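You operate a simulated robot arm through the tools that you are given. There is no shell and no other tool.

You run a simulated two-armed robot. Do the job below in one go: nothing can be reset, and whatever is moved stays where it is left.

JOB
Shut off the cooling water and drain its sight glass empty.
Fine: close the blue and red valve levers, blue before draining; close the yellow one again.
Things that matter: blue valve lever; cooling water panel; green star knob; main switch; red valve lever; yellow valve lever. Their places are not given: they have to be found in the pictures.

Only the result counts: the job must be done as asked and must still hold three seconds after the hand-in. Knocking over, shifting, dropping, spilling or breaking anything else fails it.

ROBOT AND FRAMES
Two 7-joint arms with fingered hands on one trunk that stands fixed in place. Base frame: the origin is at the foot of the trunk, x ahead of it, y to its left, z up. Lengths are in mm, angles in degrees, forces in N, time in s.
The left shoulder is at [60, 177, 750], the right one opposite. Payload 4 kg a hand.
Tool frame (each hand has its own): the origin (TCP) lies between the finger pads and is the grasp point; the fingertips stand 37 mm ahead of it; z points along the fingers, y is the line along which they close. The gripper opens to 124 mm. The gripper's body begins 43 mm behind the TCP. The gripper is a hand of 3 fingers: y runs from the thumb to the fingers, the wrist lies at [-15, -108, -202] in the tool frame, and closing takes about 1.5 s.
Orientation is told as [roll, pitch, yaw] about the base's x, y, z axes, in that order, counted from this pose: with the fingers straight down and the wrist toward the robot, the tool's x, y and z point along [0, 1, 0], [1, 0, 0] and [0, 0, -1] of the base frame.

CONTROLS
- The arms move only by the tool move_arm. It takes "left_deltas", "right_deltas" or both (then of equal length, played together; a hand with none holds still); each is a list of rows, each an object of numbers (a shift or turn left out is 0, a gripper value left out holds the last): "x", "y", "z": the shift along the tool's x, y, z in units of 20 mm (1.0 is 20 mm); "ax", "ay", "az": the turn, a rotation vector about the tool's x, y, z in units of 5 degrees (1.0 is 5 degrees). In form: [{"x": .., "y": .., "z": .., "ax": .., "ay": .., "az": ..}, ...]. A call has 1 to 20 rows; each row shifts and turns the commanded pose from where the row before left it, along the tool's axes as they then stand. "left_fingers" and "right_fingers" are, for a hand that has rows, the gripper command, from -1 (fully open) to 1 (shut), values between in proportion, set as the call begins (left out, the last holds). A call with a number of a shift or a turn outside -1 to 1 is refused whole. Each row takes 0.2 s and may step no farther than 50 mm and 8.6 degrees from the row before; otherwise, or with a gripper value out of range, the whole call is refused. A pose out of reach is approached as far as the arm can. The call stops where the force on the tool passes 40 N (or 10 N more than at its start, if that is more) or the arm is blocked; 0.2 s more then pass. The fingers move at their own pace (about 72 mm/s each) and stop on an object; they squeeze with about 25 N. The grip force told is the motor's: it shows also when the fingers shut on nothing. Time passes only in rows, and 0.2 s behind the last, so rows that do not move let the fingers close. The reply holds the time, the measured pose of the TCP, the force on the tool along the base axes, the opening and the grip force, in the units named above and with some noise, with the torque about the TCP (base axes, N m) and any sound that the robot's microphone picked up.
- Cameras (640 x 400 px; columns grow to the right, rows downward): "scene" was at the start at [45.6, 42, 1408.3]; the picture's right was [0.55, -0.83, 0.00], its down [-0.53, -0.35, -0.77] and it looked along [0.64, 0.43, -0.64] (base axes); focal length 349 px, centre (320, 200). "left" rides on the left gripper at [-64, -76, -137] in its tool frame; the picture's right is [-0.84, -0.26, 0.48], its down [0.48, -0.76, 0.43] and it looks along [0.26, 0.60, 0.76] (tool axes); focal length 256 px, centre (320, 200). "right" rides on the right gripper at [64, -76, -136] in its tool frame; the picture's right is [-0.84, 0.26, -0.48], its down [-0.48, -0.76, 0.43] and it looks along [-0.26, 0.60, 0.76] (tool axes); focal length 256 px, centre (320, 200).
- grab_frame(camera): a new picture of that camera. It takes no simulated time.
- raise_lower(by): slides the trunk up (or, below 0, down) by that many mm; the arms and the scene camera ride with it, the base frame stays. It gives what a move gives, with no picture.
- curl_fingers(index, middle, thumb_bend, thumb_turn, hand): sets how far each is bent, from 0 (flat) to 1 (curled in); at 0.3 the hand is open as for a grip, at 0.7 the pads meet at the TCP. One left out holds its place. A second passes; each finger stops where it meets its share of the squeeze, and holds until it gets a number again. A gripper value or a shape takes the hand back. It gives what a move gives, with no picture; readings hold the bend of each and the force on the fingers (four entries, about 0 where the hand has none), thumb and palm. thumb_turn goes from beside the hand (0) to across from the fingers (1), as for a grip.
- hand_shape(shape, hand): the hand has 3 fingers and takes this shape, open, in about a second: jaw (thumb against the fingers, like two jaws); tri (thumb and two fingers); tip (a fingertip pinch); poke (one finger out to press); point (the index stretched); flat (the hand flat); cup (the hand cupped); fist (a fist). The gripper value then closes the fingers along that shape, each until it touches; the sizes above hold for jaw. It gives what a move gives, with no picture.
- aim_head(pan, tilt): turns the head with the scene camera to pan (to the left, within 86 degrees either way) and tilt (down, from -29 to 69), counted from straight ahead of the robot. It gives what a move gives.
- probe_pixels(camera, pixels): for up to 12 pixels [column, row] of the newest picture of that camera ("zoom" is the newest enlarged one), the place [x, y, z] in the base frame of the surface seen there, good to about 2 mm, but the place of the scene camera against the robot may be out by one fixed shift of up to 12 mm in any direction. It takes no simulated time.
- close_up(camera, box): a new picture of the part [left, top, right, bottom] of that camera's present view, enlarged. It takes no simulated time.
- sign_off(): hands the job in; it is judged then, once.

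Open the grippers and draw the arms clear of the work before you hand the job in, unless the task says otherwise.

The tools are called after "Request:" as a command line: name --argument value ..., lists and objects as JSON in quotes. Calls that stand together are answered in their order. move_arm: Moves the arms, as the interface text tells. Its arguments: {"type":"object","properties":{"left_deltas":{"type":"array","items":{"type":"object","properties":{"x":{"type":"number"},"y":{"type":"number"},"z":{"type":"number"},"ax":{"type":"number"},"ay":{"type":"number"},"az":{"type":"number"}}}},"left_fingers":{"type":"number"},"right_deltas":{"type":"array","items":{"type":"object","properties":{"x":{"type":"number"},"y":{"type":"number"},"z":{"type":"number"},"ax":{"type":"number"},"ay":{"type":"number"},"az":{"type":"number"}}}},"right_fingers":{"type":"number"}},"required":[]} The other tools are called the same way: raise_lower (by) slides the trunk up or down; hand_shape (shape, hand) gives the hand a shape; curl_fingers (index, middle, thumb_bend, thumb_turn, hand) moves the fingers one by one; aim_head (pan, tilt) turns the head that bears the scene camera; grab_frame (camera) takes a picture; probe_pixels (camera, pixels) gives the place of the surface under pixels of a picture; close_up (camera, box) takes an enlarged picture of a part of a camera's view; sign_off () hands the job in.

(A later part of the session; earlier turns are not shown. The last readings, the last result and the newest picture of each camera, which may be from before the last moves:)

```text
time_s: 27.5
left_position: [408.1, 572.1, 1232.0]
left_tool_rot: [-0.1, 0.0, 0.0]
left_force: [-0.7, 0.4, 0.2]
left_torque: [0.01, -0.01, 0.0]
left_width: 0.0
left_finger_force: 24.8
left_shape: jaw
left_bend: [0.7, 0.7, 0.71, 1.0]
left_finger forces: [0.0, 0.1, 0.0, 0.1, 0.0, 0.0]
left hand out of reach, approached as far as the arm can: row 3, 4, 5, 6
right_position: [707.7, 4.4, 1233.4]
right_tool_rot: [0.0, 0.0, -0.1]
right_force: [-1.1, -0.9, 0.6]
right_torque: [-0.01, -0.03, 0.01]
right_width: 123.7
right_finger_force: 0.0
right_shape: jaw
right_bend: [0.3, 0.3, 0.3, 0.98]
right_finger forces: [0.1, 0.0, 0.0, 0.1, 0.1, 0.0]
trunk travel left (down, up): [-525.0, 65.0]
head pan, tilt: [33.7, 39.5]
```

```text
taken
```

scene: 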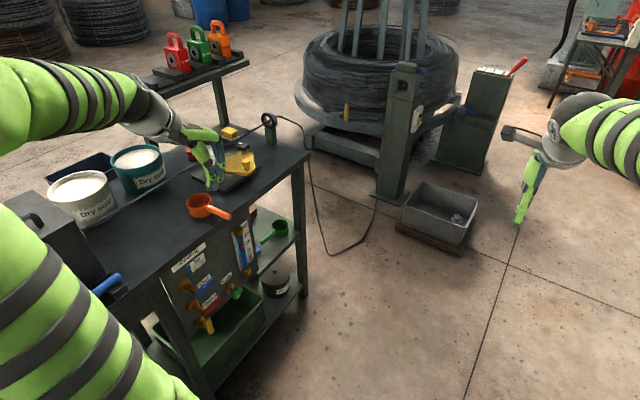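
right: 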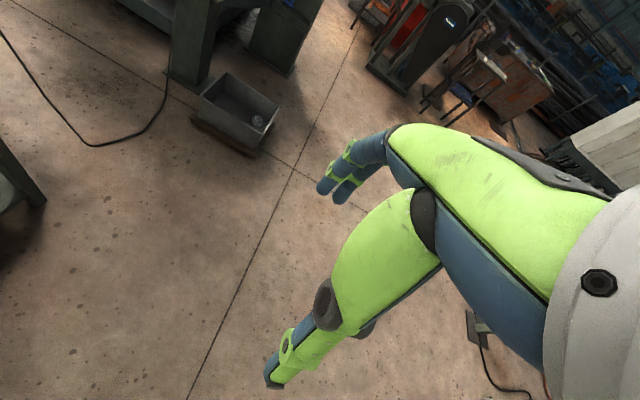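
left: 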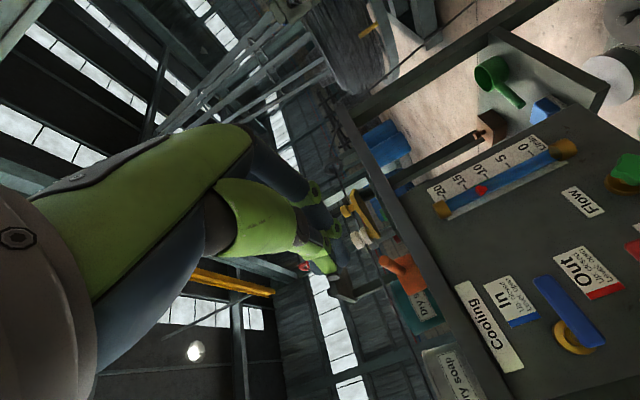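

The left arm is back on its elbow-left branch at (408,572,1232), well above the bench. The right arm crosses naturally toward +y, so I'll try the right hand: closed jaw, turning to point at +y while moving toward (530,275,1010).

Request:
move_arm --right_deltas '[{"x": 0.75, "y": -0.5, "z": 0.62, "ay": 1}, {"x": 0.693, "y": -0.5, "z": 0.683, "ay": 1}, {"x": 0.631, "y": -0.5, "z": 0.742, "ay": 1}, {"x": 0.564, "y": -0.5, "z": 0.793, "ay": 1}, {"x": 0.493, "y": -0.5, "z": 0.84, "ay": 1}, {"x": 0.418, "y": -0.5, "z": 0.879, "ay": 1}, {"x": 0.34, "y": -0.5, "z": 0.912, "ay": 1}, {"x": 0.258, "y": -0.5, "z": 0.939, "ay": 1}, {"x": 0.176, "y": -0.5, "z": 0.957, "ay": 1}, {"x": 0.092, "y": -0.5, "z": 0.968, "ay": 1}, {"x": 0.007, "y": -0.5, "z": 0.974, "ay": 1}, {"x": -0.077, "y": -0.5, "z": 0.97, "ay": 1}, {"x": -0.162, "y": -0.5, "z": 0.96, "ay": 1}, {"x": -0.245, "y": -0.5, "z": 0.942, "ay": 1}, {"x": -0.326, "y": -0.5, "z": 0.917, "ay": 1}, {"x": -0.405, "y": -0.5, "z": 0.886, "ay": 1}, {"x": -0.48, "y": -0.5, "z": 0.847, "ay": 1}, {"x": -0.553, "y": -0.5, "z": 0.801, "ay": 1}]' --right_fingers 1

Request:
grab_frame --camera "scene"

Request:
grab_frame --camera "right"

```text
time_s: 31.3
left_position: [408.2, 571.4, 1232.2]
left_tool_rot: [-0.1, 0.0, 0.1]
left_force: [0.8, -0.6, -0.5]
left_torque: [0.02, -0.01, 0.01]
left_width: 0.0
left_finger_force: 24.9
left_shape: jaw
left_bend: [0.7, 0.7, 0.71, 1.0]
left_finger forces: [0.1, 0.0, 0.0, 0.0, 0.1, 0.1]
right_position: [528.8, 275.3, 1010.7]
right_tool_rot: [90.1, 0.1, -0.1]
right_force: [-0.6, -0.4, -0.8]
right_torque: [-0.03, 0.0, -0.01]
right_width: 0.2
right_finger_force: 25.5
right_shape: jaw
right_bend: [0.7, 0.7, 0.71, 1.0]
right_finger forces: [0.0, 0.1, 0.0, 0.1, 0.0, 0.0]
trunk travel left (down, up): [-525.0, 65.0]
head pan, tilt: [33.7, 39.5]
```

```text
taken
```

scene: 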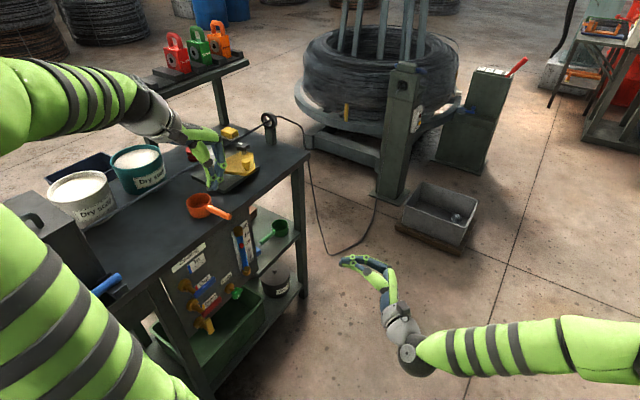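

```text
taken
```

right: 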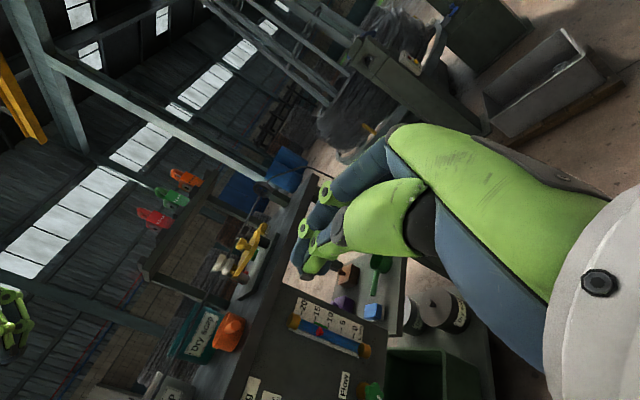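

The right arm reached fully: (529,275,1011) pointing at +y. I'll bring it on toward (430,520,800) in front of the levers, still clear of them (tips y≈557).

Request:
move_arm --right_deltas '[{"x": -0.81, "y": -0.38, "z": 0.94}, {"x": -0.81, "y": -0.38, "z": 0.94}, {"x": -0.81, "y": -0.38, "z": 0.94}, {"x": -0.81, "y": -0.38, "z": 0.94}, {"x": -0.81, "y": -0.38, "z": 0.94}, {"x": -0.81, "y": -0.38, "z": 0.94}, {"x": -0.81, "y": -0.38, "z": 0.94}, {"x": -0.81, "y": -0.38, "z": 0.94}, {"x": -0.81, "y": -0.38, "z": 0.94}, {"x": -0.81, "y": -0.38, "z": 0.94}, {"x": -0.81, "y": -0.38, "z": 0.94}, {"x": -0.81, "y": -0.38, "z": 0.94}, {"x": -0.81, "y": -0.38, "z": 0.94}]'

Request:
grab_frame --camera "scene"

Request:
grab_frame --camera "right"

```text
time_s: 34.1
left_position: [407.5, 572.2, 1231.4]
left_tool_rot: [0.0, 0.0, 0.1]
left_force: [0.2, -0.3, 0.9]
left_torque: [0.0, 0.01, -0.01]
left_width: 0.0
left_finger_force: 25.0
left_shape: jaw
left_bend: [0.7, 0.7, 0.71, 1.0]
left_finger forces: [0.1, 0.0, 0.0, 0.0, 0.1, 0.0]
right_position: [429.1, 520.7, 800.1]
right_tool_rot: [90.1, 0.1, 0.0]
right_force: [-0.1, -0.2, 0.3]
right_torque: [0.01, -0.02, -0.02]
right_width: 0.2
right_finger_force: 25.5
right_shape: jaw
right_bend: [0.7, 0.7, 0.71, 1.0]
right_finger forces: [0.1, 0.0, 0.1, 0.1, 0.0, 0.0]
trunk travel left (down, up): [-525.0, 65.0]
head pan, tilt: [33.7, 39.5]
```

```text
taken
```

scene: 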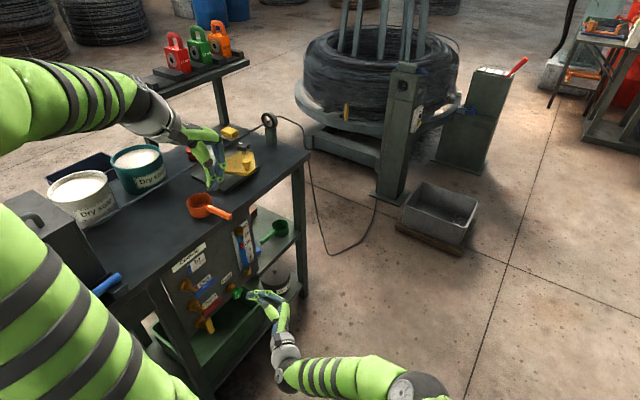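

```text
taken
```

right: 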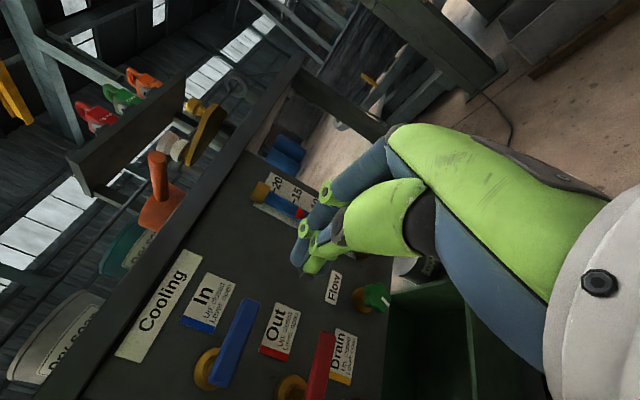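

The right hand reached (429,521,800) and its camera shows the labels and levers clearly. I'll probe the levers with this camera to confirm the coordinates.

Request:
probe_pixels --camera "right" --pixels '[[250, 305], [245, 320], [222, 375], [232, 345], [325, 340], [318, 370], [310, 390], [205, 365], [260, 310], [335, 338]]'

Request:
close_up --camera "right" --box '[180, 180, 420, 400]'

```text
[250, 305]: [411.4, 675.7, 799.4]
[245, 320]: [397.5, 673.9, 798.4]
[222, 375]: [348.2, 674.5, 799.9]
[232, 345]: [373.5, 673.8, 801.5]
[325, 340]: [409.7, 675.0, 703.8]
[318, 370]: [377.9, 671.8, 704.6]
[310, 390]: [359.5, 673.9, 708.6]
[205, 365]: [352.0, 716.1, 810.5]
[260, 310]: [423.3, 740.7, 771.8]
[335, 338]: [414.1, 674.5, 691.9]
```

```text
1.82 times, centred on (300, 290) of right
```

zoom: 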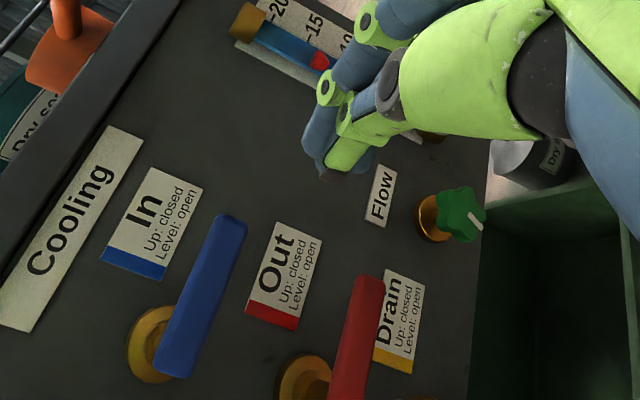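

Coordinates agree (blue bar centre z≈800, tip x≈414; red z≈704). Now I'll roll the hand −45° about the fingers so its rigid side faces the push direction.

Request:
move_arm --right_deltas '[{"az": -1}, {"az": -1}, {"az": -1}, {"az": -1}, {"az": -1}, {"az": -1}, {"az": -1}, {"az": -1}, {"az": -1}]'

Request:
grab_frame --camera "right"

Request:
grab_frame --camera "scene"

```text
time_s: 36.1
left_position: [408.6, 571.3, 1230.8]
left_tool_rot: [-0.1, 0.0, 0.1]
left_force: [0.0, 0.0, 0.1]
left_torque: [0.02, -0.04, 0.03]
left_width: 0.0
left_finger_force: 25.0
left_shape: jaw
left_bend: [0.7, 0.7, 0.71, 1.0]
left_finger forces: [0.1, 0.1, 0.0, 0.1, 0.0, 0.1]
right_position: [437.2, 524.0, 862.6]
right_tool_rot: [90.0, -45.1, 0.0]
right_force: [-0.3, 0.1, 0.7]
right_torque: [-0.01, 0.0, -0.02]
right_width: 0.2
right_finger_force: 25.0
right_shape: jaw
right_bend: [0.7, 0.7, 0.71, 1.0]
right_finger forces: [0.0, 0.0, 0.0, 0.1, 0.1, 0.0]
right hand out of reach, approached as far as the arm can: row 4, 6, 8
trunk travel left (down, up): [-525.0, 65.0]
head pan, tilt: [33.7, 39.5]
```

```text
taken
```

right: 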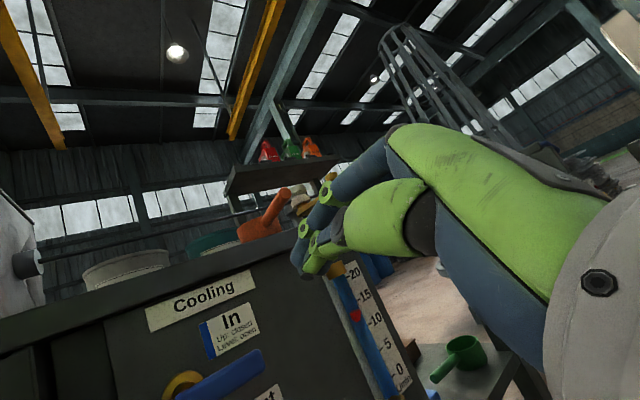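

```text
taken
```

scene: 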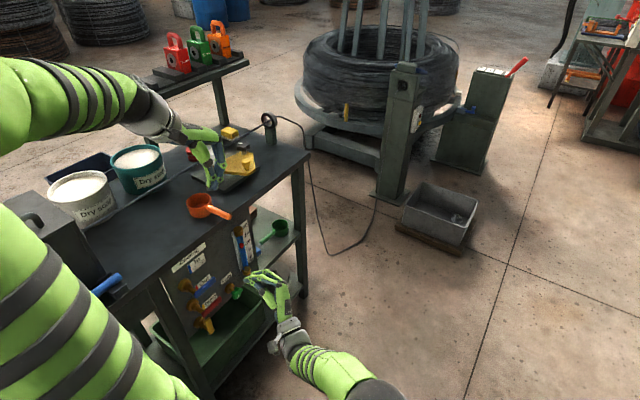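

The −45° roll pushes the arm to its limit (hand drifted to z=862), while the unrolled pose worked exactly. I'll roll back to tool x up and use that.

Request:
move_arm --right_deltas '[{"az": 1}, {"az": 1}, {"az": 1}, {"az": 1}, {"az": 1}, {"az": 1}, {"az": 1}, {"az": 1}, {"az": 1}]'

```text
time_s: 38.1
left_position: [408.2, 571.3, 1231.3]
left_tool_rot: [0.0, 0.0, 0.1]
left_force: [-0.7, -0.1, -0.3]
left_torque: [-0.03, 0.01, -0.03]
left_width: 0.0
left_finger_force: 24.7
left_shape: jaw
left_bend: [0.7, 0.7, 0.71, 1.0]
left_finger forces: [0.1, 0.1, 0.0, 0.1, 0.0, 0.1]
right_position: [436.3, 525.5, 858.8]
right_tool_rot: [89.9, 0.1, 0.0]
right_force: [-0.1, -0.6, 1.2]
right_torque: [-0.01, 0.0, 0.01]
right_width: 0.0
right_finger_force: 24.5
right_shape: jaw
right_bend: [0.7, 0.7, 0.71, 1.0]
right_finger forces: [0.0, 0.0, 0.1, 0.1, 0.0, 0.1]
trunk travel left (down, up): [-525.0, 65.0]
head pan, tilt: [33.7, 39.5]
```

Back to a clean pose at (436,526,859). I'll move to (450,600,755), right of the lever tips and at the height between blue and red, still in front of the levers.

Request:
move_arm --right_deltas '[{"x": -0.867, "y": 0.117, "z": 0.625}, {"x": -0.867, "y": 0.117, "z": 0.625}, {"x": -0.867, "y": 0.117, "z": 0.625}, {"x": -0.867, "y": 0.117, "z": 0.625}, {"x": -0.867, "y": 0.117, "z": 0.625}, {"x": -0.867, "y": 0.117, "z": 0.625}]'

Request:
grab_frame --camera "right"

Request:
grab_frame --camera "scene"

```text
time_s: 39.5
left_position: [408.2, 572.0, 1232.0]
left_tool_rot: [-0.1, 0.1, 0.1]
left_force: [-0.7, 0.5, -0.3]
left_torque: [0.0, -0.03, -0.02]
left_width: 0.0
left_finger_force: 25.1
left_shape: jaw
left_bend: [0.7, 0.7, 0.71, 1.0]
left_finger forces: [0.0, 0.0, 0.0, 0.0, 0.0, 0.0]
right_position: [449.1, 556.4, 806.7]
right_tool_rot: [89.5, 0.2, -0.1]
right_force: [0.4, 0.0, -0.3]
right_torque: [-0.05, -0.01, 0.02]
right_width: 0.1
right_finger_force: 25.5
right_shape: jaw
right_bend: [0.7, 0.7, 0.71, 1.0]
right_finger forces: [0.1, 0.0, 0.1, 0.1, 0.0, 0.0]
right hand out of reach, approached as far as the arm can: row 3, 4, 5, 6
trunk travel left (down, up): [-525.0, 65.0]
head pan, tilt: [33.7, 39.5]
```

```text
taken
```

right: 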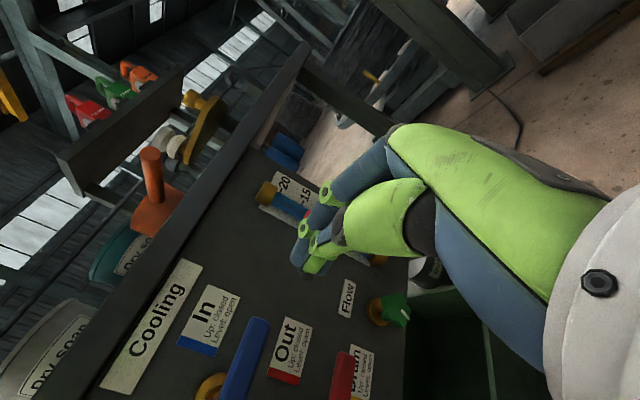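

```text
taken
```

scene: 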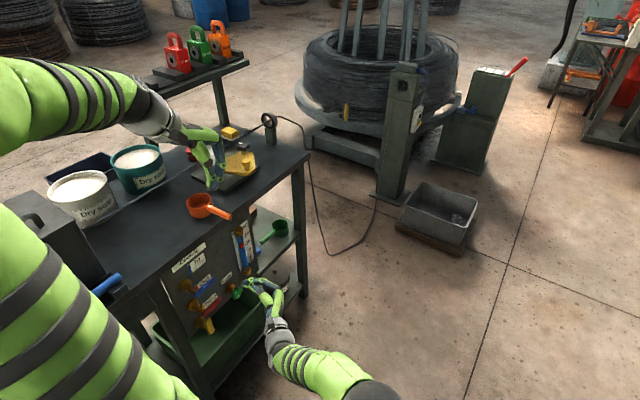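

The right hand now runs short at (449,556,807) because the shoulder is too high. I'll lift both hands first, then lower the trunk so the shoulder comes nearer the work height.

Request:
move_arm --left_deltas '[{"z": -1}, {"z": -1}, {"z": -1}, {"z": -1}, {"z": -1}, {"z": -1}]' --right_deltas '[{"x": 1, "z": -0.5}, {"x": 1, "z": -0.5}, {"x": 1, "z": -0.5}, {"x": 1, "z": -0.5}, {"x": 1, "z": -0.5}, {"x": 1, "z": -0.5}]'

Request:
raise_lower --by -230

Request:
grab_frame --camera "scene"

Request:
grab_frame --camera "right"

```text
time_s: 40.9
left_position: [407.2, 572.2, 1353.4]
left_tool_rot: [0.0, 0.1, 0.0]
left_force: [-1.1, -0.5, 0.2]
left_torque: [-0.03, -0.01, 0.02]
left_width: 0.0
left_finger_force: 24.4
left_shape: jaw
left_bend: [0.7, 0.7, 0.71, 1.0]
left_finger forces: [0.0, 0.0, 0.0, 0.1, 0.0, 0.0]
right_position: [448.4, 496.0, 927.1]
right_tool_rot: [90.0, 0.1, 0.0]
right_force: [-0.9, 0.5, -0.7]
right_torque: [0.03, 0.01, 0.01]
right_width: 0.0
right_finger_force: 24.9
right_shape: jaw
right_bend: [0.7, 0.7, 0.71, 1.0]
right_finger forces: [0.1, 0.1, 0.1, 0.0, 0.1, 0.0]
trunk travel left (down, up): [-525.0, 65.0]
head pan, tilt: [33.7, 39.5]
```

```text
time_s: 43.3
left_position: [407.4, 571.4, 1123.2]
left_tool_rot: [0.0, 0.0, 0.1]
left_force: [0.1, 0.0, -0.2]
left_torque: [0.0, -0.01, 0.0]
left_width: 0.2
left_finger_force: 25.1
left_shape: jaw
left_bend: [0.7, 0.7, 0.71, 1.0]
left_finger forces: [0.0, 0.1, 0.1, 0.1, 0.0, 0.1]
right_position: [448.5, 496.0, 697.8]
right_tool_rot: [90.0, 0.0, 0.0]
right_force: [-0.5, -0.5, -0.5]
right_torque: [-0.02, -0.01, 0.02]
right_width: 0.0
right_finger_force: 24.6
right_shape: jaw
right_bend: [0.7, 0.7, 0.71, 1.0]
right_finger forces: [0.0, 0.0, 0.0, 0.0, 0.1, 0.0]
trunk travel left (down, up): [-295.0, 295.0]
head pan, tilt: [33.7, 39.5]
```

```text
taken
```

scene: 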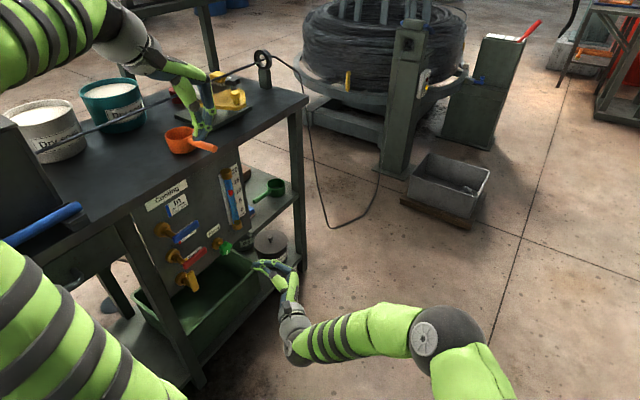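

```text
taken
```

right: 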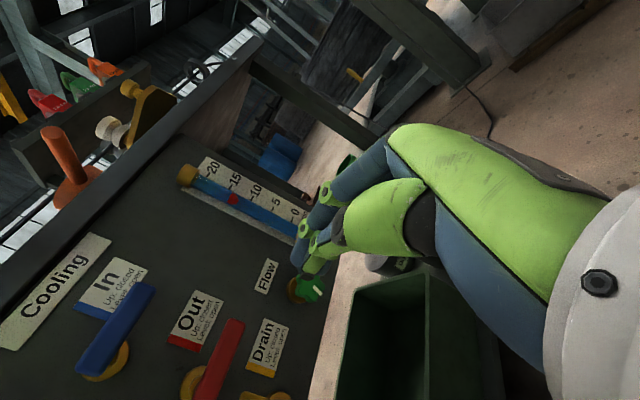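

Now the shoulder is at the right height and the scene camera sees panel and hand. I'll advance to (450,620,755), right of the blue and red lever tips.

Request:
move_arm --right_deltas '[{"x": 0.41, "z": 0.886}, {"x": 0.41, "z": 0.886}, {"x": 0.41, "z": 0.886}, {"x": 0.41, "z": 0.886}, {"x": 0.41, "z": 0.886}, {"x": 0.41, "z": 0.886}, {"x": 0.41, "z": 0.886}]'

Request:
grab_frame --camera "right"

Request:
grab_frame --camera "scene"

```text
time_s: 44.9
left_position: [408.1, 571.3, 1122.6]
left_tool_rot: [0.0, 0.1, 0.1]
left_force: [0.0, 1.0, -0.8]
left_torque: [-0.02, 0.02, 0.01]
left_width: 0.0
left_finger_force: 25.0
left_shape: jaw
left_bend: [0.7, 0.7, 0.71, 1.0]
left_finger forces: [0.0, 0.1, 0.0, 0.0, 0.0, 0.1]
right_position: [448.2, 620.5, 753.9]
right_tool_rot: [90.0, -0.1, 0.1]
right_force: [0.2, -0.5, 0.6]
right_torque: [-0.02, 0.03, -0.01]
right_width: 0.0
right_finger_force: 25.4
right_shape: jaw
right_bend: [0.7, 0.7, 0.71, 1.0]
right_finger forces: [0.0, 0.1, 0.0, 0.0, 0.1, 0.0]
trunk travel left (down, up): [-295.0, 295.0]
head pan, tilt: [33.7, 39.5]
```

```text
taken
```

right: 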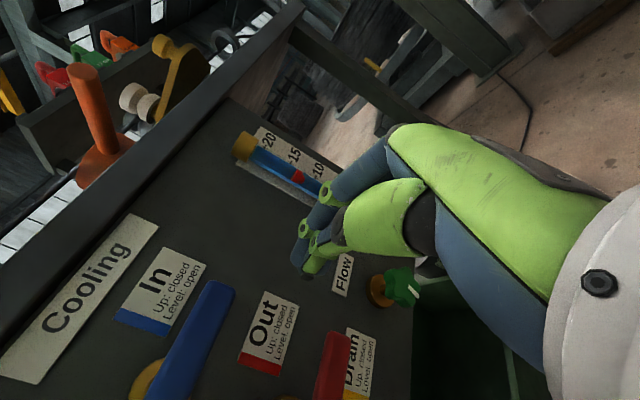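

```text
taken
```

scene: 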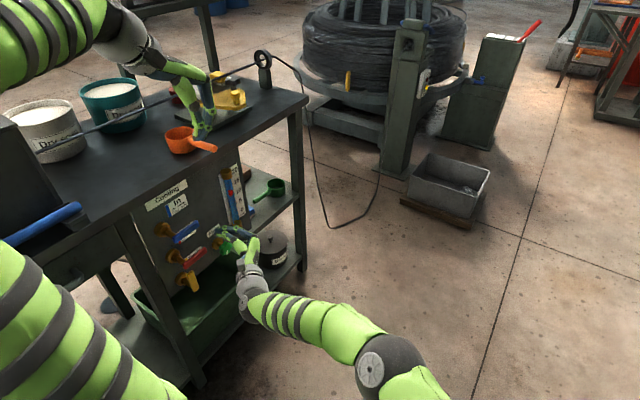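

Reach is exact: (448,620.5,754). I'll probe the right hand's closed finger post in its camera to know its extents before inserting it between the levers.

Request:
close_up --camera "right" --box '[270, 170, 390, 300]'

Request:
probe_pixels --camera "zoom" --pixels '[[120, 330], [105, 300], [120, 250], [165, 330], [200, 315], [230, 280], [190, 290], [150, 270], [130, 230], [160, 130], [215, 120], [150, 350]]'

```text
3.08 times, centred on (330, 235) of right
```

zoom: 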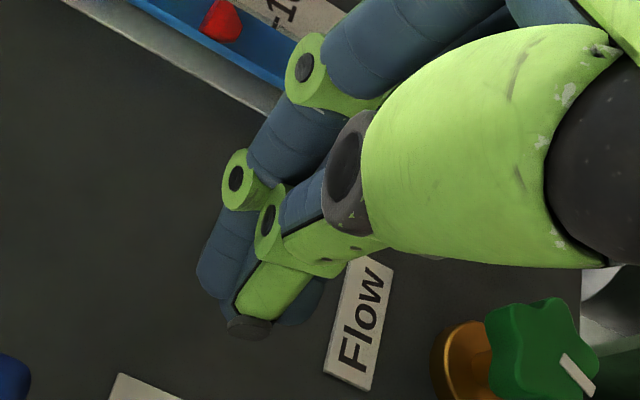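

```text
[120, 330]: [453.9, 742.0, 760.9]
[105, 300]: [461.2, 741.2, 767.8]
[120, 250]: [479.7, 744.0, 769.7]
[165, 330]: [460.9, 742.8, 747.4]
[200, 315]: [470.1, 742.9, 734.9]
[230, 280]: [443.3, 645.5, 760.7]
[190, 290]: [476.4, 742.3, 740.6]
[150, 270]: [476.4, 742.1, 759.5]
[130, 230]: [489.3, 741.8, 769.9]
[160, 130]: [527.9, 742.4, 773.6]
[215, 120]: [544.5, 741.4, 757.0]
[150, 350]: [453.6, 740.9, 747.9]
```

Most of those pixels hit the panel; the post is at zoom (200–320, 150–340). I'll probe on the fingers themselves.

Request:
probe_pixels --camera "zoom" --pixels '[[208, 285], [205, 260], [220, 230], [235, 195], [228, 165], [248, 328], [270, 300], [305, 305], [318, 285], [285, 130], [300, 75], [320, 260]]'

```text
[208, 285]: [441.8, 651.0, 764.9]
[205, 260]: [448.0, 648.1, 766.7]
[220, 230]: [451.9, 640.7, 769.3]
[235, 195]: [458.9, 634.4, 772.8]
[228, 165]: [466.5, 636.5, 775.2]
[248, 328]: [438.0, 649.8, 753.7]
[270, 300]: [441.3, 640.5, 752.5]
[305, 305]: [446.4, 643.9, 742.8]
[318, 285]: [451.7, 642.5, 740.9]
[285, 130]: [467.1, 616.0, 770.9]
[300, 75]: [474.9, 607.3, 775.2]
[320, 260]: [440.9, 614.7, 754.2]
```

Post geometry: about ±16 mm high (tool x), −12…+15 mm in x near the tips, reaching ~33 mm ahead. I'll insert it to TCP y=662 at x=448, then slide under the blue lever to x=404, staying at z=754 between blue (bottom 791) and red (top 713).

Request:
move_arm --right_deltas '[{"z": 0.7}, {"z": 0.7}, {"z": 0.7}, {"y": -0.733}, {"y": -0.733}, {"y": -0.733}]'

Request:
grab_frame --camera "right"

Request:
close_up --camera "scene" --box '[130, 160, 300, 300]'

```text
time_s: 46.3
left_position: [408.1, 572.6, 1122.5]
left_tool_rot: [0.0, 0.0, 0.1]
left_force: [-0.2, -0.7, 0.1]
left_torque: [-0.01, -0.02, -0.02]
left_width: 0.0
left_finger_force: 25.0
left_shape: jaw
left_bend: [0.7, 0.7, 0.71, 1.0]
left_finger forces: [0.0, 0.1, 0.1, 0.0, 0.1, 0.0]
right_position: [403.6, 661.4, 754.4]
right_tool_rot: [90.0, 0.0, 0.0]
right_force: [0.8, -1.0, 0.4]
right_torque: [-0.01, -0.01, 0.0]
right_width: 0.1
right_finger_force: 24.7
right_shape: jaw
right_bend: [0.7, 0.7, 0.71, 1.0]
right_finger forces: [0.0, 0.0, 0.1, 0.0, 0.1, 0.1]
trunk travel left (down, up): [-295.0, 295.0]
head pan, tilt: [33.7, 39.5]
```

```text
taken
```

right: 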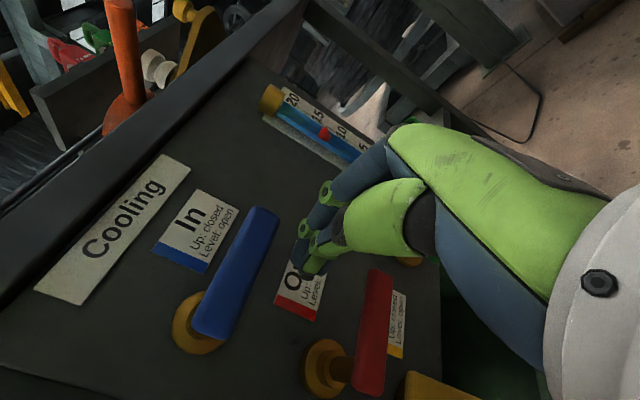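

```text
2.86 times, centred on (215, 230) of scene
```

zoom: 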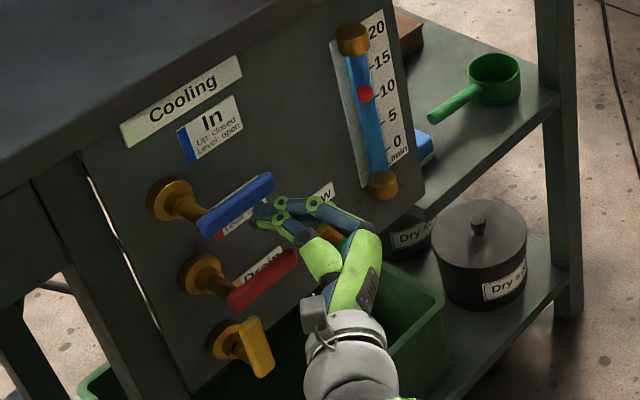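

The post is right under the blue bar's outer half. I'll start the arc upward, to about 30° of lever turn.

Request:
move_arm --right_deltas '[{"x": 0.53}, {"x": 0.5}, {"x": 0.35, "y": 0.12}, {"x": 0.35, "y": 0.13}, {"x": 0.38}, {"x": 0.37}]'

Request:
grab_frame --camera "right"

Request:
close_up --camera "scene" --box '[130, 160, 300, 300]'

```text
time_s: 47.7
left_position: [407.3, 571.4, 1121.5]
left_tool_rot: [-0.1, 0.0, 0.0]
left_force: [0.2, 0.3, -0.2]
left_torque: [-0.01, 0.02, 0.02]
left_width: 0.0
left_finger_force: 25.0
left_shape: jaw
left_bend: [0.7, 0.7, 0.71, 1.0]
left_finger forces: [0.0, 0.1, 0.0, 0.0, 0.0, 0.0]
right_position: [410.2, 662.3, 804.3]
right_tool_rot: [90.0, 0.0, 0.0]
right_force: [0.6, 1.1, -1.2]
right_torque: [0.0, 0.0, -0.01]
right_width: 0.0
right_finger_force: 24.9
right_shape: jaw
right_bend: [0.7, 0.7, 0.71, 1.0]
right_finger forces: [0.1, 0.0, 0.0, 0.0, 0.0, 0.0]
trunk travel left (down, up): [-295.0, 295.0]
head pan, tilt: [33.7, 39.5]
```

```text
taken
```

right: 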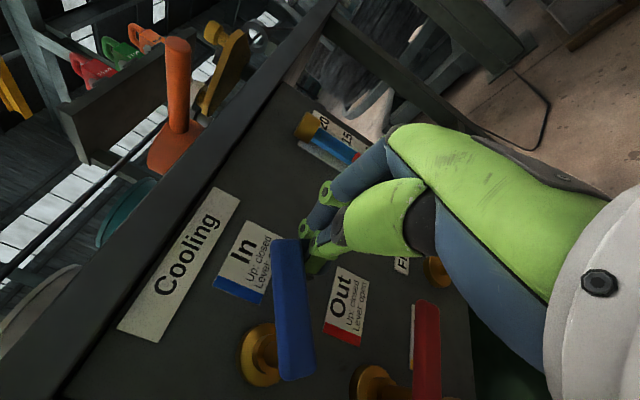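

```text
2.86 times, centred on (215, 230) of scene
```

zoom: 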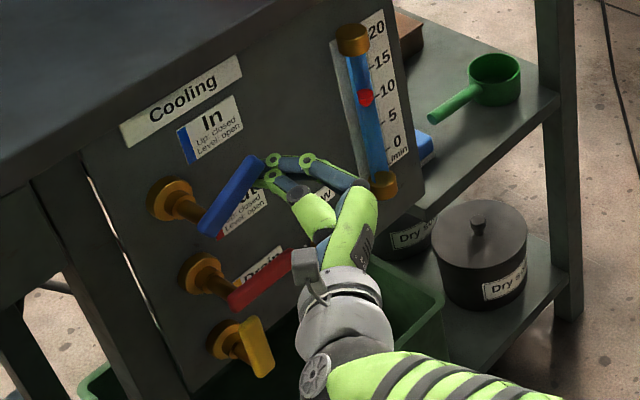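

The blue lever turned ~28° with negligible force. I'll continue the arc up to near 90°.

Request:
move_arm --right_deltas '[{"x": 0.31, "y": -0.22}, {"x": 0.31, "y": -0.22}, {"x": 0.26, "y": -0.25}, {"x": 0.26, "y": -0.25}, {"x": 0.24, "y": -0.3}, {"x": 0.24, "y": -0.3}, {"x": 0.19, "y": -0.36}, {"x": 0.18, "y": -0.36}]'

Request:
grab_frame --camera "right"

Request:
close_up --camera "scene" --box '[130, 160, 300, 300]'

```text
time_s: 49.5
left_position: [408.5, 572.9, 1121.5]
left_tool_rot: [-0.1, 0.2, 0.1]
left_force: [0.0, -0.4, 0.1]
left_torque: [0.01, 0.0, -0.01]
left_width: 0.1
left_finger_force: 24.6
left_shape: jaw
left_bend: [0.7, 0.7, 0.71, 1.0]
left_finger forces: [0.0, 0.0, 0.0, 0.0, 0.1, 0.0]
right_position: [366.9, 661.3, 844.1]
right_tool_rot: [90.0, 0.0, -0.2]
right_force: [10.0, 3.4, -4.1]
right_torque: [-0.1, -0.04, -0.24]
right_width: 0.0
right_finger_force: 25.1
right_shape: jaw
right_bend: [0.7, 0.7, 0.72, 1.0]
right_finger forces: [0.1, 0.0, 0.0, 0.0, 0.1, 0.0]
trunk travel left (down, up): [-295.0, 295.0]
head pan, tilt: [33.7, 39.5]
```

```text
taken
```

right: 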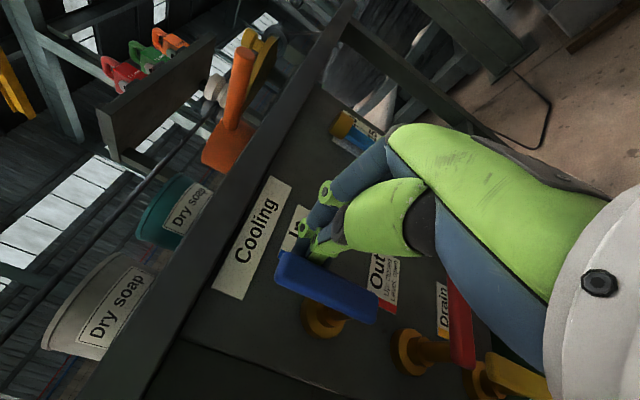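

```text
2.86 times, centred on (215, 230) of scene
```

zoom: 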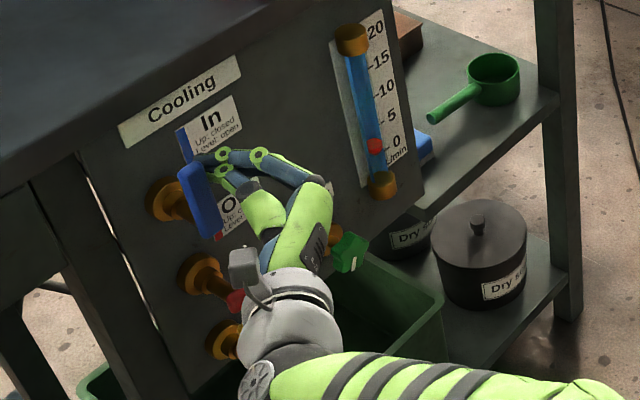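

Blue is up; the float fell to ~0 and the force rose to 10 N, as at an end stop. I'll probe the bar to check it's vertical.

Request:
close_up --camera "right" --box '[250, 220, 410, 350]'

Request:
probe_pixels --camera "right" --pixels '[[285, 272], [300, 280], [320, 288], [340, 297], [360, 307], [370, 312], [280, 285], [310, 298], [345, 313], [368, 322]]'

```text
3.08 times, centred on (330, 285) of right
```

zoom: 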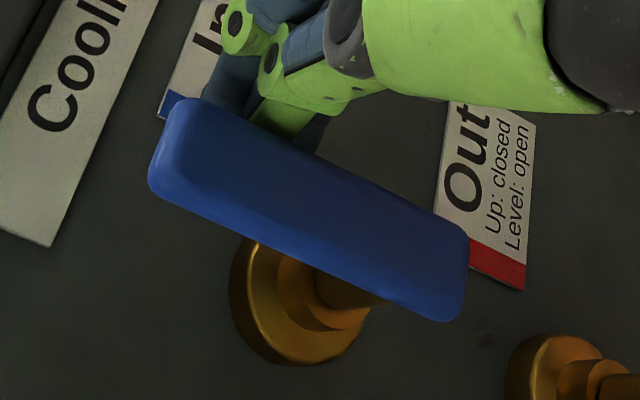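

```text
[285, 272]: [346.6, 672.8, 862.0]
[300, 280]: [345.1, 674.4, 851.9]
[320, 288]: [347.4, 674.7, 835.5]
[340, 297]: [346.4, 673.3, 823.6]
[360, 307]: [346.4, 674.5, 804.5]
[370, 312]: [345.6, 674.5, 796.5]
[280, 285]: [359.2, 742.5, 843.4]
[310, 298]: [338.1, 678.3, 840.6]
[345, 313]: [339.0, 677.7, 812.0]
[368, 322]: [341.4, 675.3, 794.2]
```

The bar is vertical (x≈346 from z 796 to 862), so blue is closed. I'll press it a few mm more to seat it, back off to the right, withdraw to y≈620, and drop to the height below red.

Request:
move_arm --right_deltas '[{"y": -0.2}, {"y": -0.15}, {"y": 0.5}, {"y": 0.6}, {"y": 0.5}, {"z": -0.7}, {"z": -0.7}, {"z": -0.7}, {"x": -1, "y": 0.1}, {"x": -1, "y": 0.1}, {"x": -1, "y": 0.1}, {"x": -1, "y": 0.1}, {"x": -1, "y": 0.1}, {"x": -1, "y": 0.1}, {"x": -1, "y": 0.1}, {"x": -1}, {"x": -1}, {"x": -0.5}]'

Request:
grab_frame --camera "right"

Request:
close_up --camera "scene" --box '[130, 160, 300, 300]'

```text
time_s: 53.3
left_position: [408.1, 572.1, 1121.9]
left_tool_rot: [-0.1, 0.0, 0.1]
left_force: [-0.2, 0.0, -0.3]
left_torque: [-0.01, 0.01, 0.0]
left_width: 0.0
left_finger_force: 25.0
left_shape: jaw
left_bend: [0.7, 0.7, 0.71, 1.0]
left_finger forces: [0.1, 0.0, 0.0, 0.1, 0.0, 0.0]
right_position: [403.2, 620.8, 653.2]
right_tool_rot: [90.0, 0.0, 0.0]
right_force: [-0.8, -0.5, -0.4]
right_torque: [-0.05, -0.01, 0.0]
right_width: 0.0
right_finger_force: 24.8
right_shape: jaw
right_bend: [0.7, 0.7, 0.73, 1.0]
right_finger forces: [0.0, 0.0, 0.1, 0.0, 0.0, 0.0]
trunk travel left (down, up): [-295.0, 295.0]
head pan, tilt: [33.7, 39.5]
```

```text
taken
```

right: 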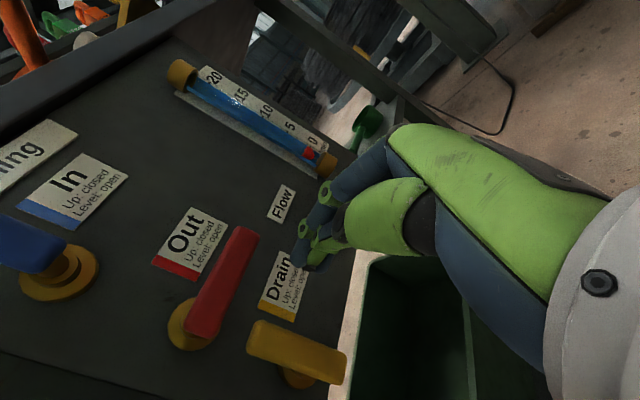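

```text
2.86 times, centred on (215, 230) of scene
```

zoom: 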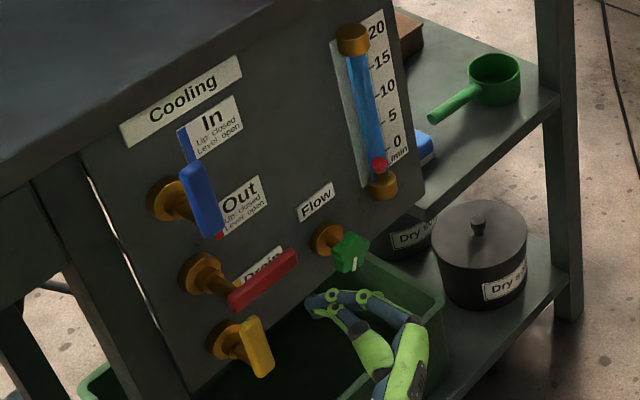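

Blue stays up and the float is at 0; red is at zoom (265,280). I'll insert the post under the red bar (TCP y=662, z=653) and push up through the first 30°.

Request:
move_arm --right_deltas '[{"z": 0.7}, {"z": 0.7}, {"z": 0.7}, {"x": 0.575}, {"x": 0.575}, {"x": 0.35, "y": 0.15}, {"x": 0.35, "y": 0.15}, {"x": 0.38}, {"x": 0.37}]'

Request:
grab_frame --camera "right"

Request:
close_up --camera "scene" --box '[130, 160, 300, 300]'

```text
time_s: 55.3
left_position: [407.5, 572.1, 1122.0]
left_tool_rot: [0.1, 0.0, 0.1]
left_force: [0.0, -0.4, -0.6]
left_torque: [-0.02, -0.03, -0.01]
left_width: 0.0
left_finger_force: 25.1
left_shape: jaw
left_bend: [0.7, 0.7, 0.71, 1.0]
left_finger forces: [0.1, 0.0, 0.0, 0.0, 0.0, 0.0]
right_position: [400.8, 638.5, 708.6]
right_tool_rot: [90.1, -0.1, 0.0]
right_force: [0.4, -0.3, -0.5]
right_torque: [0.02, -0.02, 0.0]
right_width: 0.0
right_finger_force: 25.4
right_shape: jaw
right_bend: [0.7, 0.7, 0.73, 1.0]
right_finger forces: [0.0, 0.0, 0.1, 0.0, 0.0, 0.1]
right hand out of reach, approached as far as the arm can: row 1, 2, 3
trunk travel left (down, up): [-295.0, 295.0]
head pan, tilt: [33.7, 39.5]
```

```text
taken
```

right: 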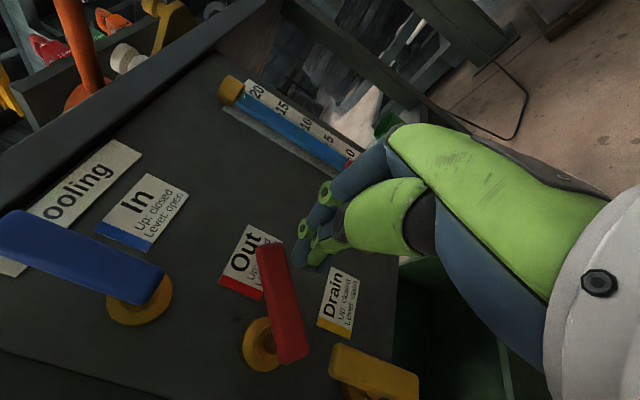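

```text
2.86 times, centred on (215, 230) of scene
```

zoom: 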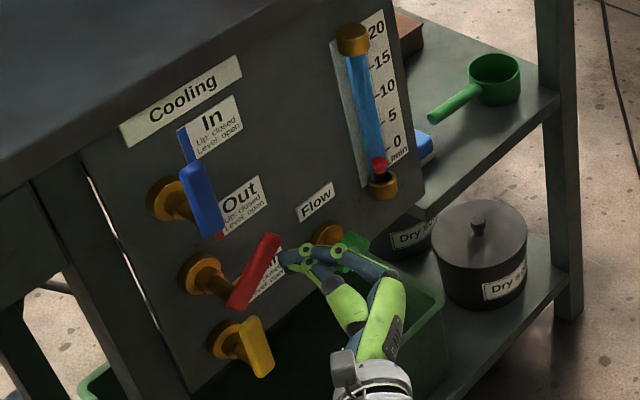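

The red lever turned ~35°, but the hand only reached y=638 at this lower height (tip barely engaging). I'll back off 20 mm and lower the trunk 100 mm so the reach matches the blue case.

Request:
move_arm --right_deltas '[{"z": -0.5}, {"z": -0.5}]'

Request:
raise_lower --by -100

Request:
close_up --camera "scene" --box '[120, 140, 320, 300]'

Request:
grab_frame --camera "scene"

```text
time_s: 55.9
left_position: [407.8, 573.0, 1122.3]
left_tool_rot: [0.1, 0.0, 0.1]
left_force: [1.0, 0.5, 1.2]
left_torque: [-0.01, 0.0, 0.01]
left_width: 0.0
left_finger_force: 25.1
left_shape: jaw
left_bend: [0.7, 0.7, 0.71, 1.0]
left_finger forces: [0.1, 0.0, 0.0, 0.0, 0.0, 0.0]
right_position: [400.6, 617.8, 709.4]
right_tool_rot: [90.1, 0.0, 0.1]
right_force: [-0.2, 0.5, -0.2]
right_torque: [-0.03, 0.03, 0.03]
right_width: 0.0
right_finger_force: 25.0
right_shape: jaw
right_bend: [0.7, 0.7, 0.73, 1.0]
right_finger forces: [0.1, 0.1, 0.1, 0.1, 0.0, 0.0]
trunk travel left (down, up): [-295.0, 295.0]
head pan, tilt: [33.7, 39.5]
```

```text
time_s: 57.2
left_position: [408.8, 572.2, 1022.0]
left_tool_rot: [0.1, 0.0, 0.1]
left_force: [0.3, -0.7, -0.1]
left_torque: [0.01, -0.01, -0.01]
left_width: 0.0
left_finger_force: 25.2
left_shape: jaw
left_bend: [0.7, 0.7, 0.71, 1.0]
left_finger forces: [0.1, 0.1, 0.0, 0.1, 0.0, 0.0]
right_position: [399.7, 617.5, 609.0]
right_tool_rot: [90.0, -0.1, 0.1]
right_force: [-0.5, -0.2, 0.6]
right_torque: [-0.01, 0.02, 0.0]
right_width: 0.0
right_finger_force: 24.9
right_shape: jaw
right_bend: [0.7, 0.7, 0.73, 1.0]
right_finger forces: [0.0, 0.0, 0.0, 0.0, 0.0, 0.0]
trunk travel left (down, up): [-195.0, 395.0]
head pan, tilt: [33.7, 39.5]
```

```text
2.50 times, centred on (220, 220) of scene
```

zoom: 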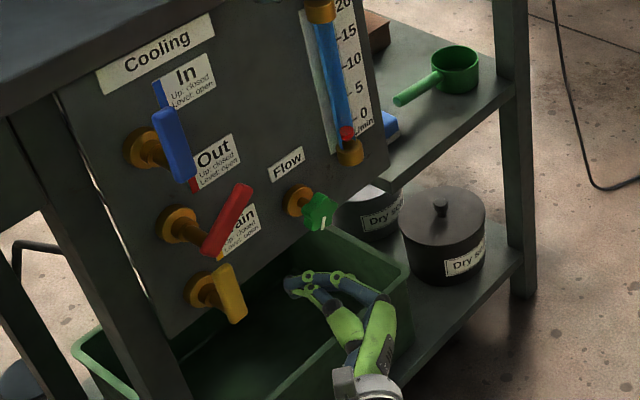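

```text
taken
```

scene: 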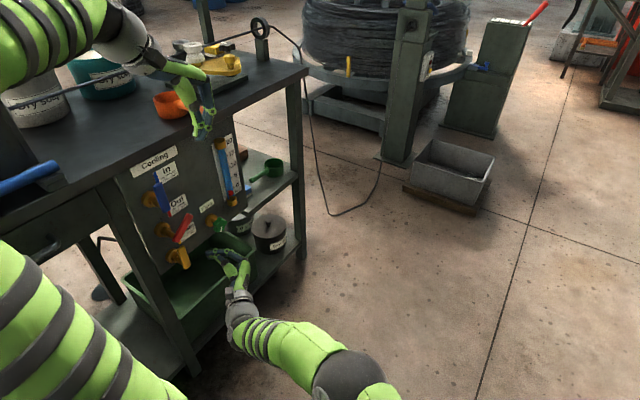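

Red remains about 40° up. I'll rise to z≈655 below it, and insert to y≈662.

Request:
move_arm --right_deltas '[{"x": 0.77, "y": 0.1}, {"x": 0.77, "y": 0.1}, {"x": 0.77}, {"z": 0.75}, {"z": 0.75}, {"z": 0.75}]'

Request:
grab_frame --camera "right"

Request:
close_up --camera "scene" --box '[120, 140, 320, 300]'

```text
time_s: 58.6
left_position: [408.9, 571.6, 1021.0]
left_tool_rot: [0.0, 0.0, 0.1]
left_force: [-0.6, -0.4, 0.6]
left_torque: [0.03, 0.02, 0.02]
left_width: 0.1
left_finger_force: 25.1
left_shape: jaw
left_bend: [0.7, 0.7, 0.71, 1.0]
left_finger forces: [0.0, 0.0, 0.0, 0.1, 0.0, 0.0]
right_position: [405.8, 662.1, 656.4]
right_tool_rot: [90.1, 0.0, 0.0]
right_force: [-0.5, 0.7, -0.3]
right_torque: [0.03, 0.0, 0.0]
right_width: 0.1
right_finger_force: 24.8
right_shape: jaw
right_bend: [0.7, 0.7, 0.73, 1.0]
right_finger forces: [0.0, 0.0, 0.1, 0.1, 0.0, 0.0]
trunk travel left (down, up): [-195.0, 395.0]
head pan, tilt: [33.7, 39.5]
```

```text
taken
```

right: 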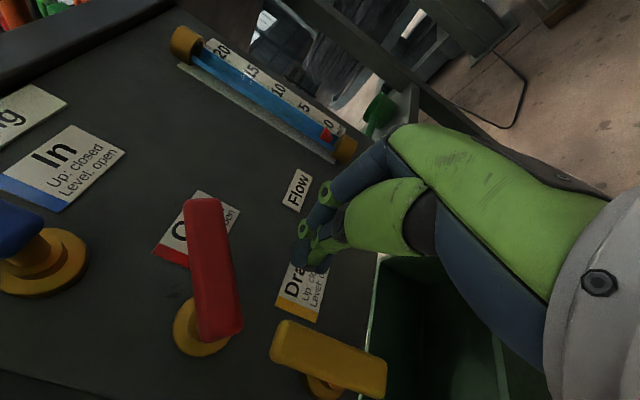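

```text
2.50 times, centred on (220, 220) of scene
```

zoom: 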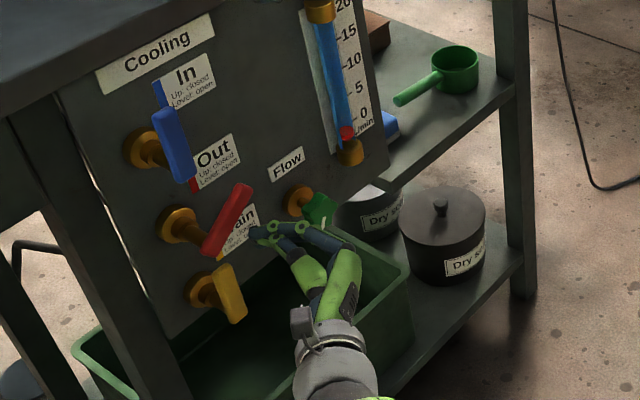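

The post is fully inserted at (406,662,656) with no contact force. I'll push red through the rest of its arc up to vertical.

Request:
move_arm --right_deltas '[{"x": 0.84, "y": 0.06}, {"x": 0.84, "y": 0.07}, {"x": 0.37}, {"x": 0.37}, {"x": 0.32, "y": -0.18}, {"x": 0.32, "y": -0.18}, {"x": 0.26, "y": -0.25}, {"x": 0.26, "y": -0.25}, {"x": 0.24, "y": -0.3}, {"x": 0.24, "y": -0.3}, {"x": 0.19, "y": -0.36}, {"x": 0.18, "y": -0.36}]'

Request:
grab_frame --camera "right"

Request:
close_up --camera "scene" --box '[120, 140, 320, 300]'

```text
time_s: 61.2
left_position: [407.2, 572.1, 1021.3]
left_tool_rot: [-0.1, 0.0, 0.1]
left_force: [-0.7, 0.0, 0.0]
left_torque: [0.0, 0.01, -0.01]
left_width: 0.1
left_finger_force: 25.1
left_shape: jaw
left_bend: [0.7, 0.7, 0.71, 1.0]
left_finger forces: [0.1, 0.0, 0.0, 0.2, 0.0, 0.0]
right_position: [364.3, 663.5, 744.9]
right_tool_rot: [90.0, 0.0, 0.1]
right_force: [2.0, 0.5, -0.1]
right_torque: [-0.01, 0.0, -0.07]
right_width: 0.0
right_finger_force: 25.3
right_shape: jaw
right_bend: [0.7, 0.7, 0.73, 1.0]
right_finger forces: [0.0, 0.1, 0.0, 0.0, 0.0, 0.0]
trunk travel left (down, up): [-195.0, 395.0]
head pan, tilt: [33.7, 39.5]
```

```text
taken
```

right: 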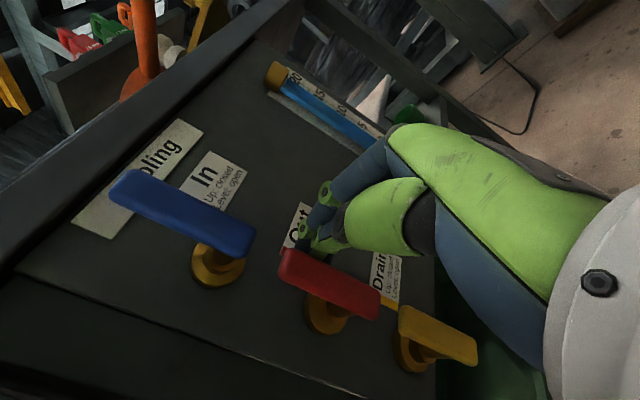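

```text
2.50 times, centred on (220, 220) of scene
```

zoom: 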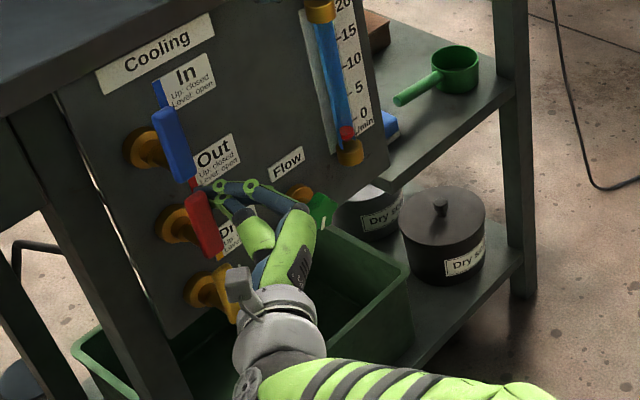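

Red is nearly vertical with only 2 N. I'll press 8 mm more to the left to seat it, then probe its bar.

Request:
move_arm --right_deltas '[{"y": -0.2}, {"y": -0.15}, {"y": 0}]'

Request:
grab_frame --camera "right"

Request:
probe_pixels --camera "right" --pixels '[[290, 262], [310, 272], [330, 283], [350, 292], [370, 302], [130, 185], [180, 213], [240, 240], [415, 320], [460, 345]]'

```text
time_s: 62.0
left_position: [410.4, 572.1, 1021.4]
left_tool_rot: [-0.1, 0.2, 0.0]
left_force: [0.4, 0.0, -0.5]
left_torque: [-0.01, -0.01, 0.0]
left_width: 0.0
left_finger_force: 24.9
left_shape: jaw
left_bend: [0.7, 0.7, 0.71, 1.0]
left_finger forces: [0.0, 0.0, 0.1, 0.1, 0.1, 0.0]
right_position: [360.2, 663.3, 744.1]
right_tool_rot: [90.1, 0.0, -0.2]
right_force: [19.3, 5.4, -2.0]
right_torque: [-0.07, 0.04, -0.46]
right_width: 0.1
right_finger_force: 25.0
right_shape: jaw
right_bend: [0.7, 0.7, 0.74, 1.0]
right_finger forces: [0.0, 0.0, 0.1, 0.0, 51.5, 0.1]
trunk travel left (down, up): [-195.0, 395.0]
head pan, tilt: [33.7, 39.5]
```

```text
taken
```

right: 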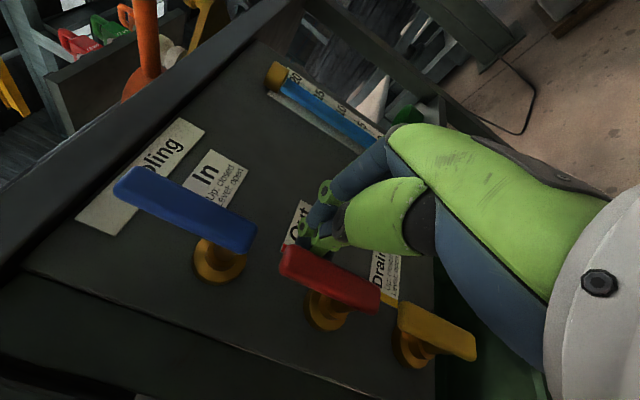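

```text
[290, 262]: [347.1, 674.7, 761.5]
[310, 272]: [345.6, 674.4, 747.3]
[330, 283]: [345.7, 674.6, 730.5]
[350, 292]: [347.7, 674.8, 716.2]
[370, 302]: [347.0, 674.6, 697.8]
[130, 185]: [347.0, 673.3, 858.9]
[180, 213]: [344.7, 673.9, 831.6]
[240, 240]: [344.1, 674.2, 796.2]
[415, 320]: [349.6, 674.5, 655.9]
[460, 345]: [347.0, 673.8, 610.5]
```

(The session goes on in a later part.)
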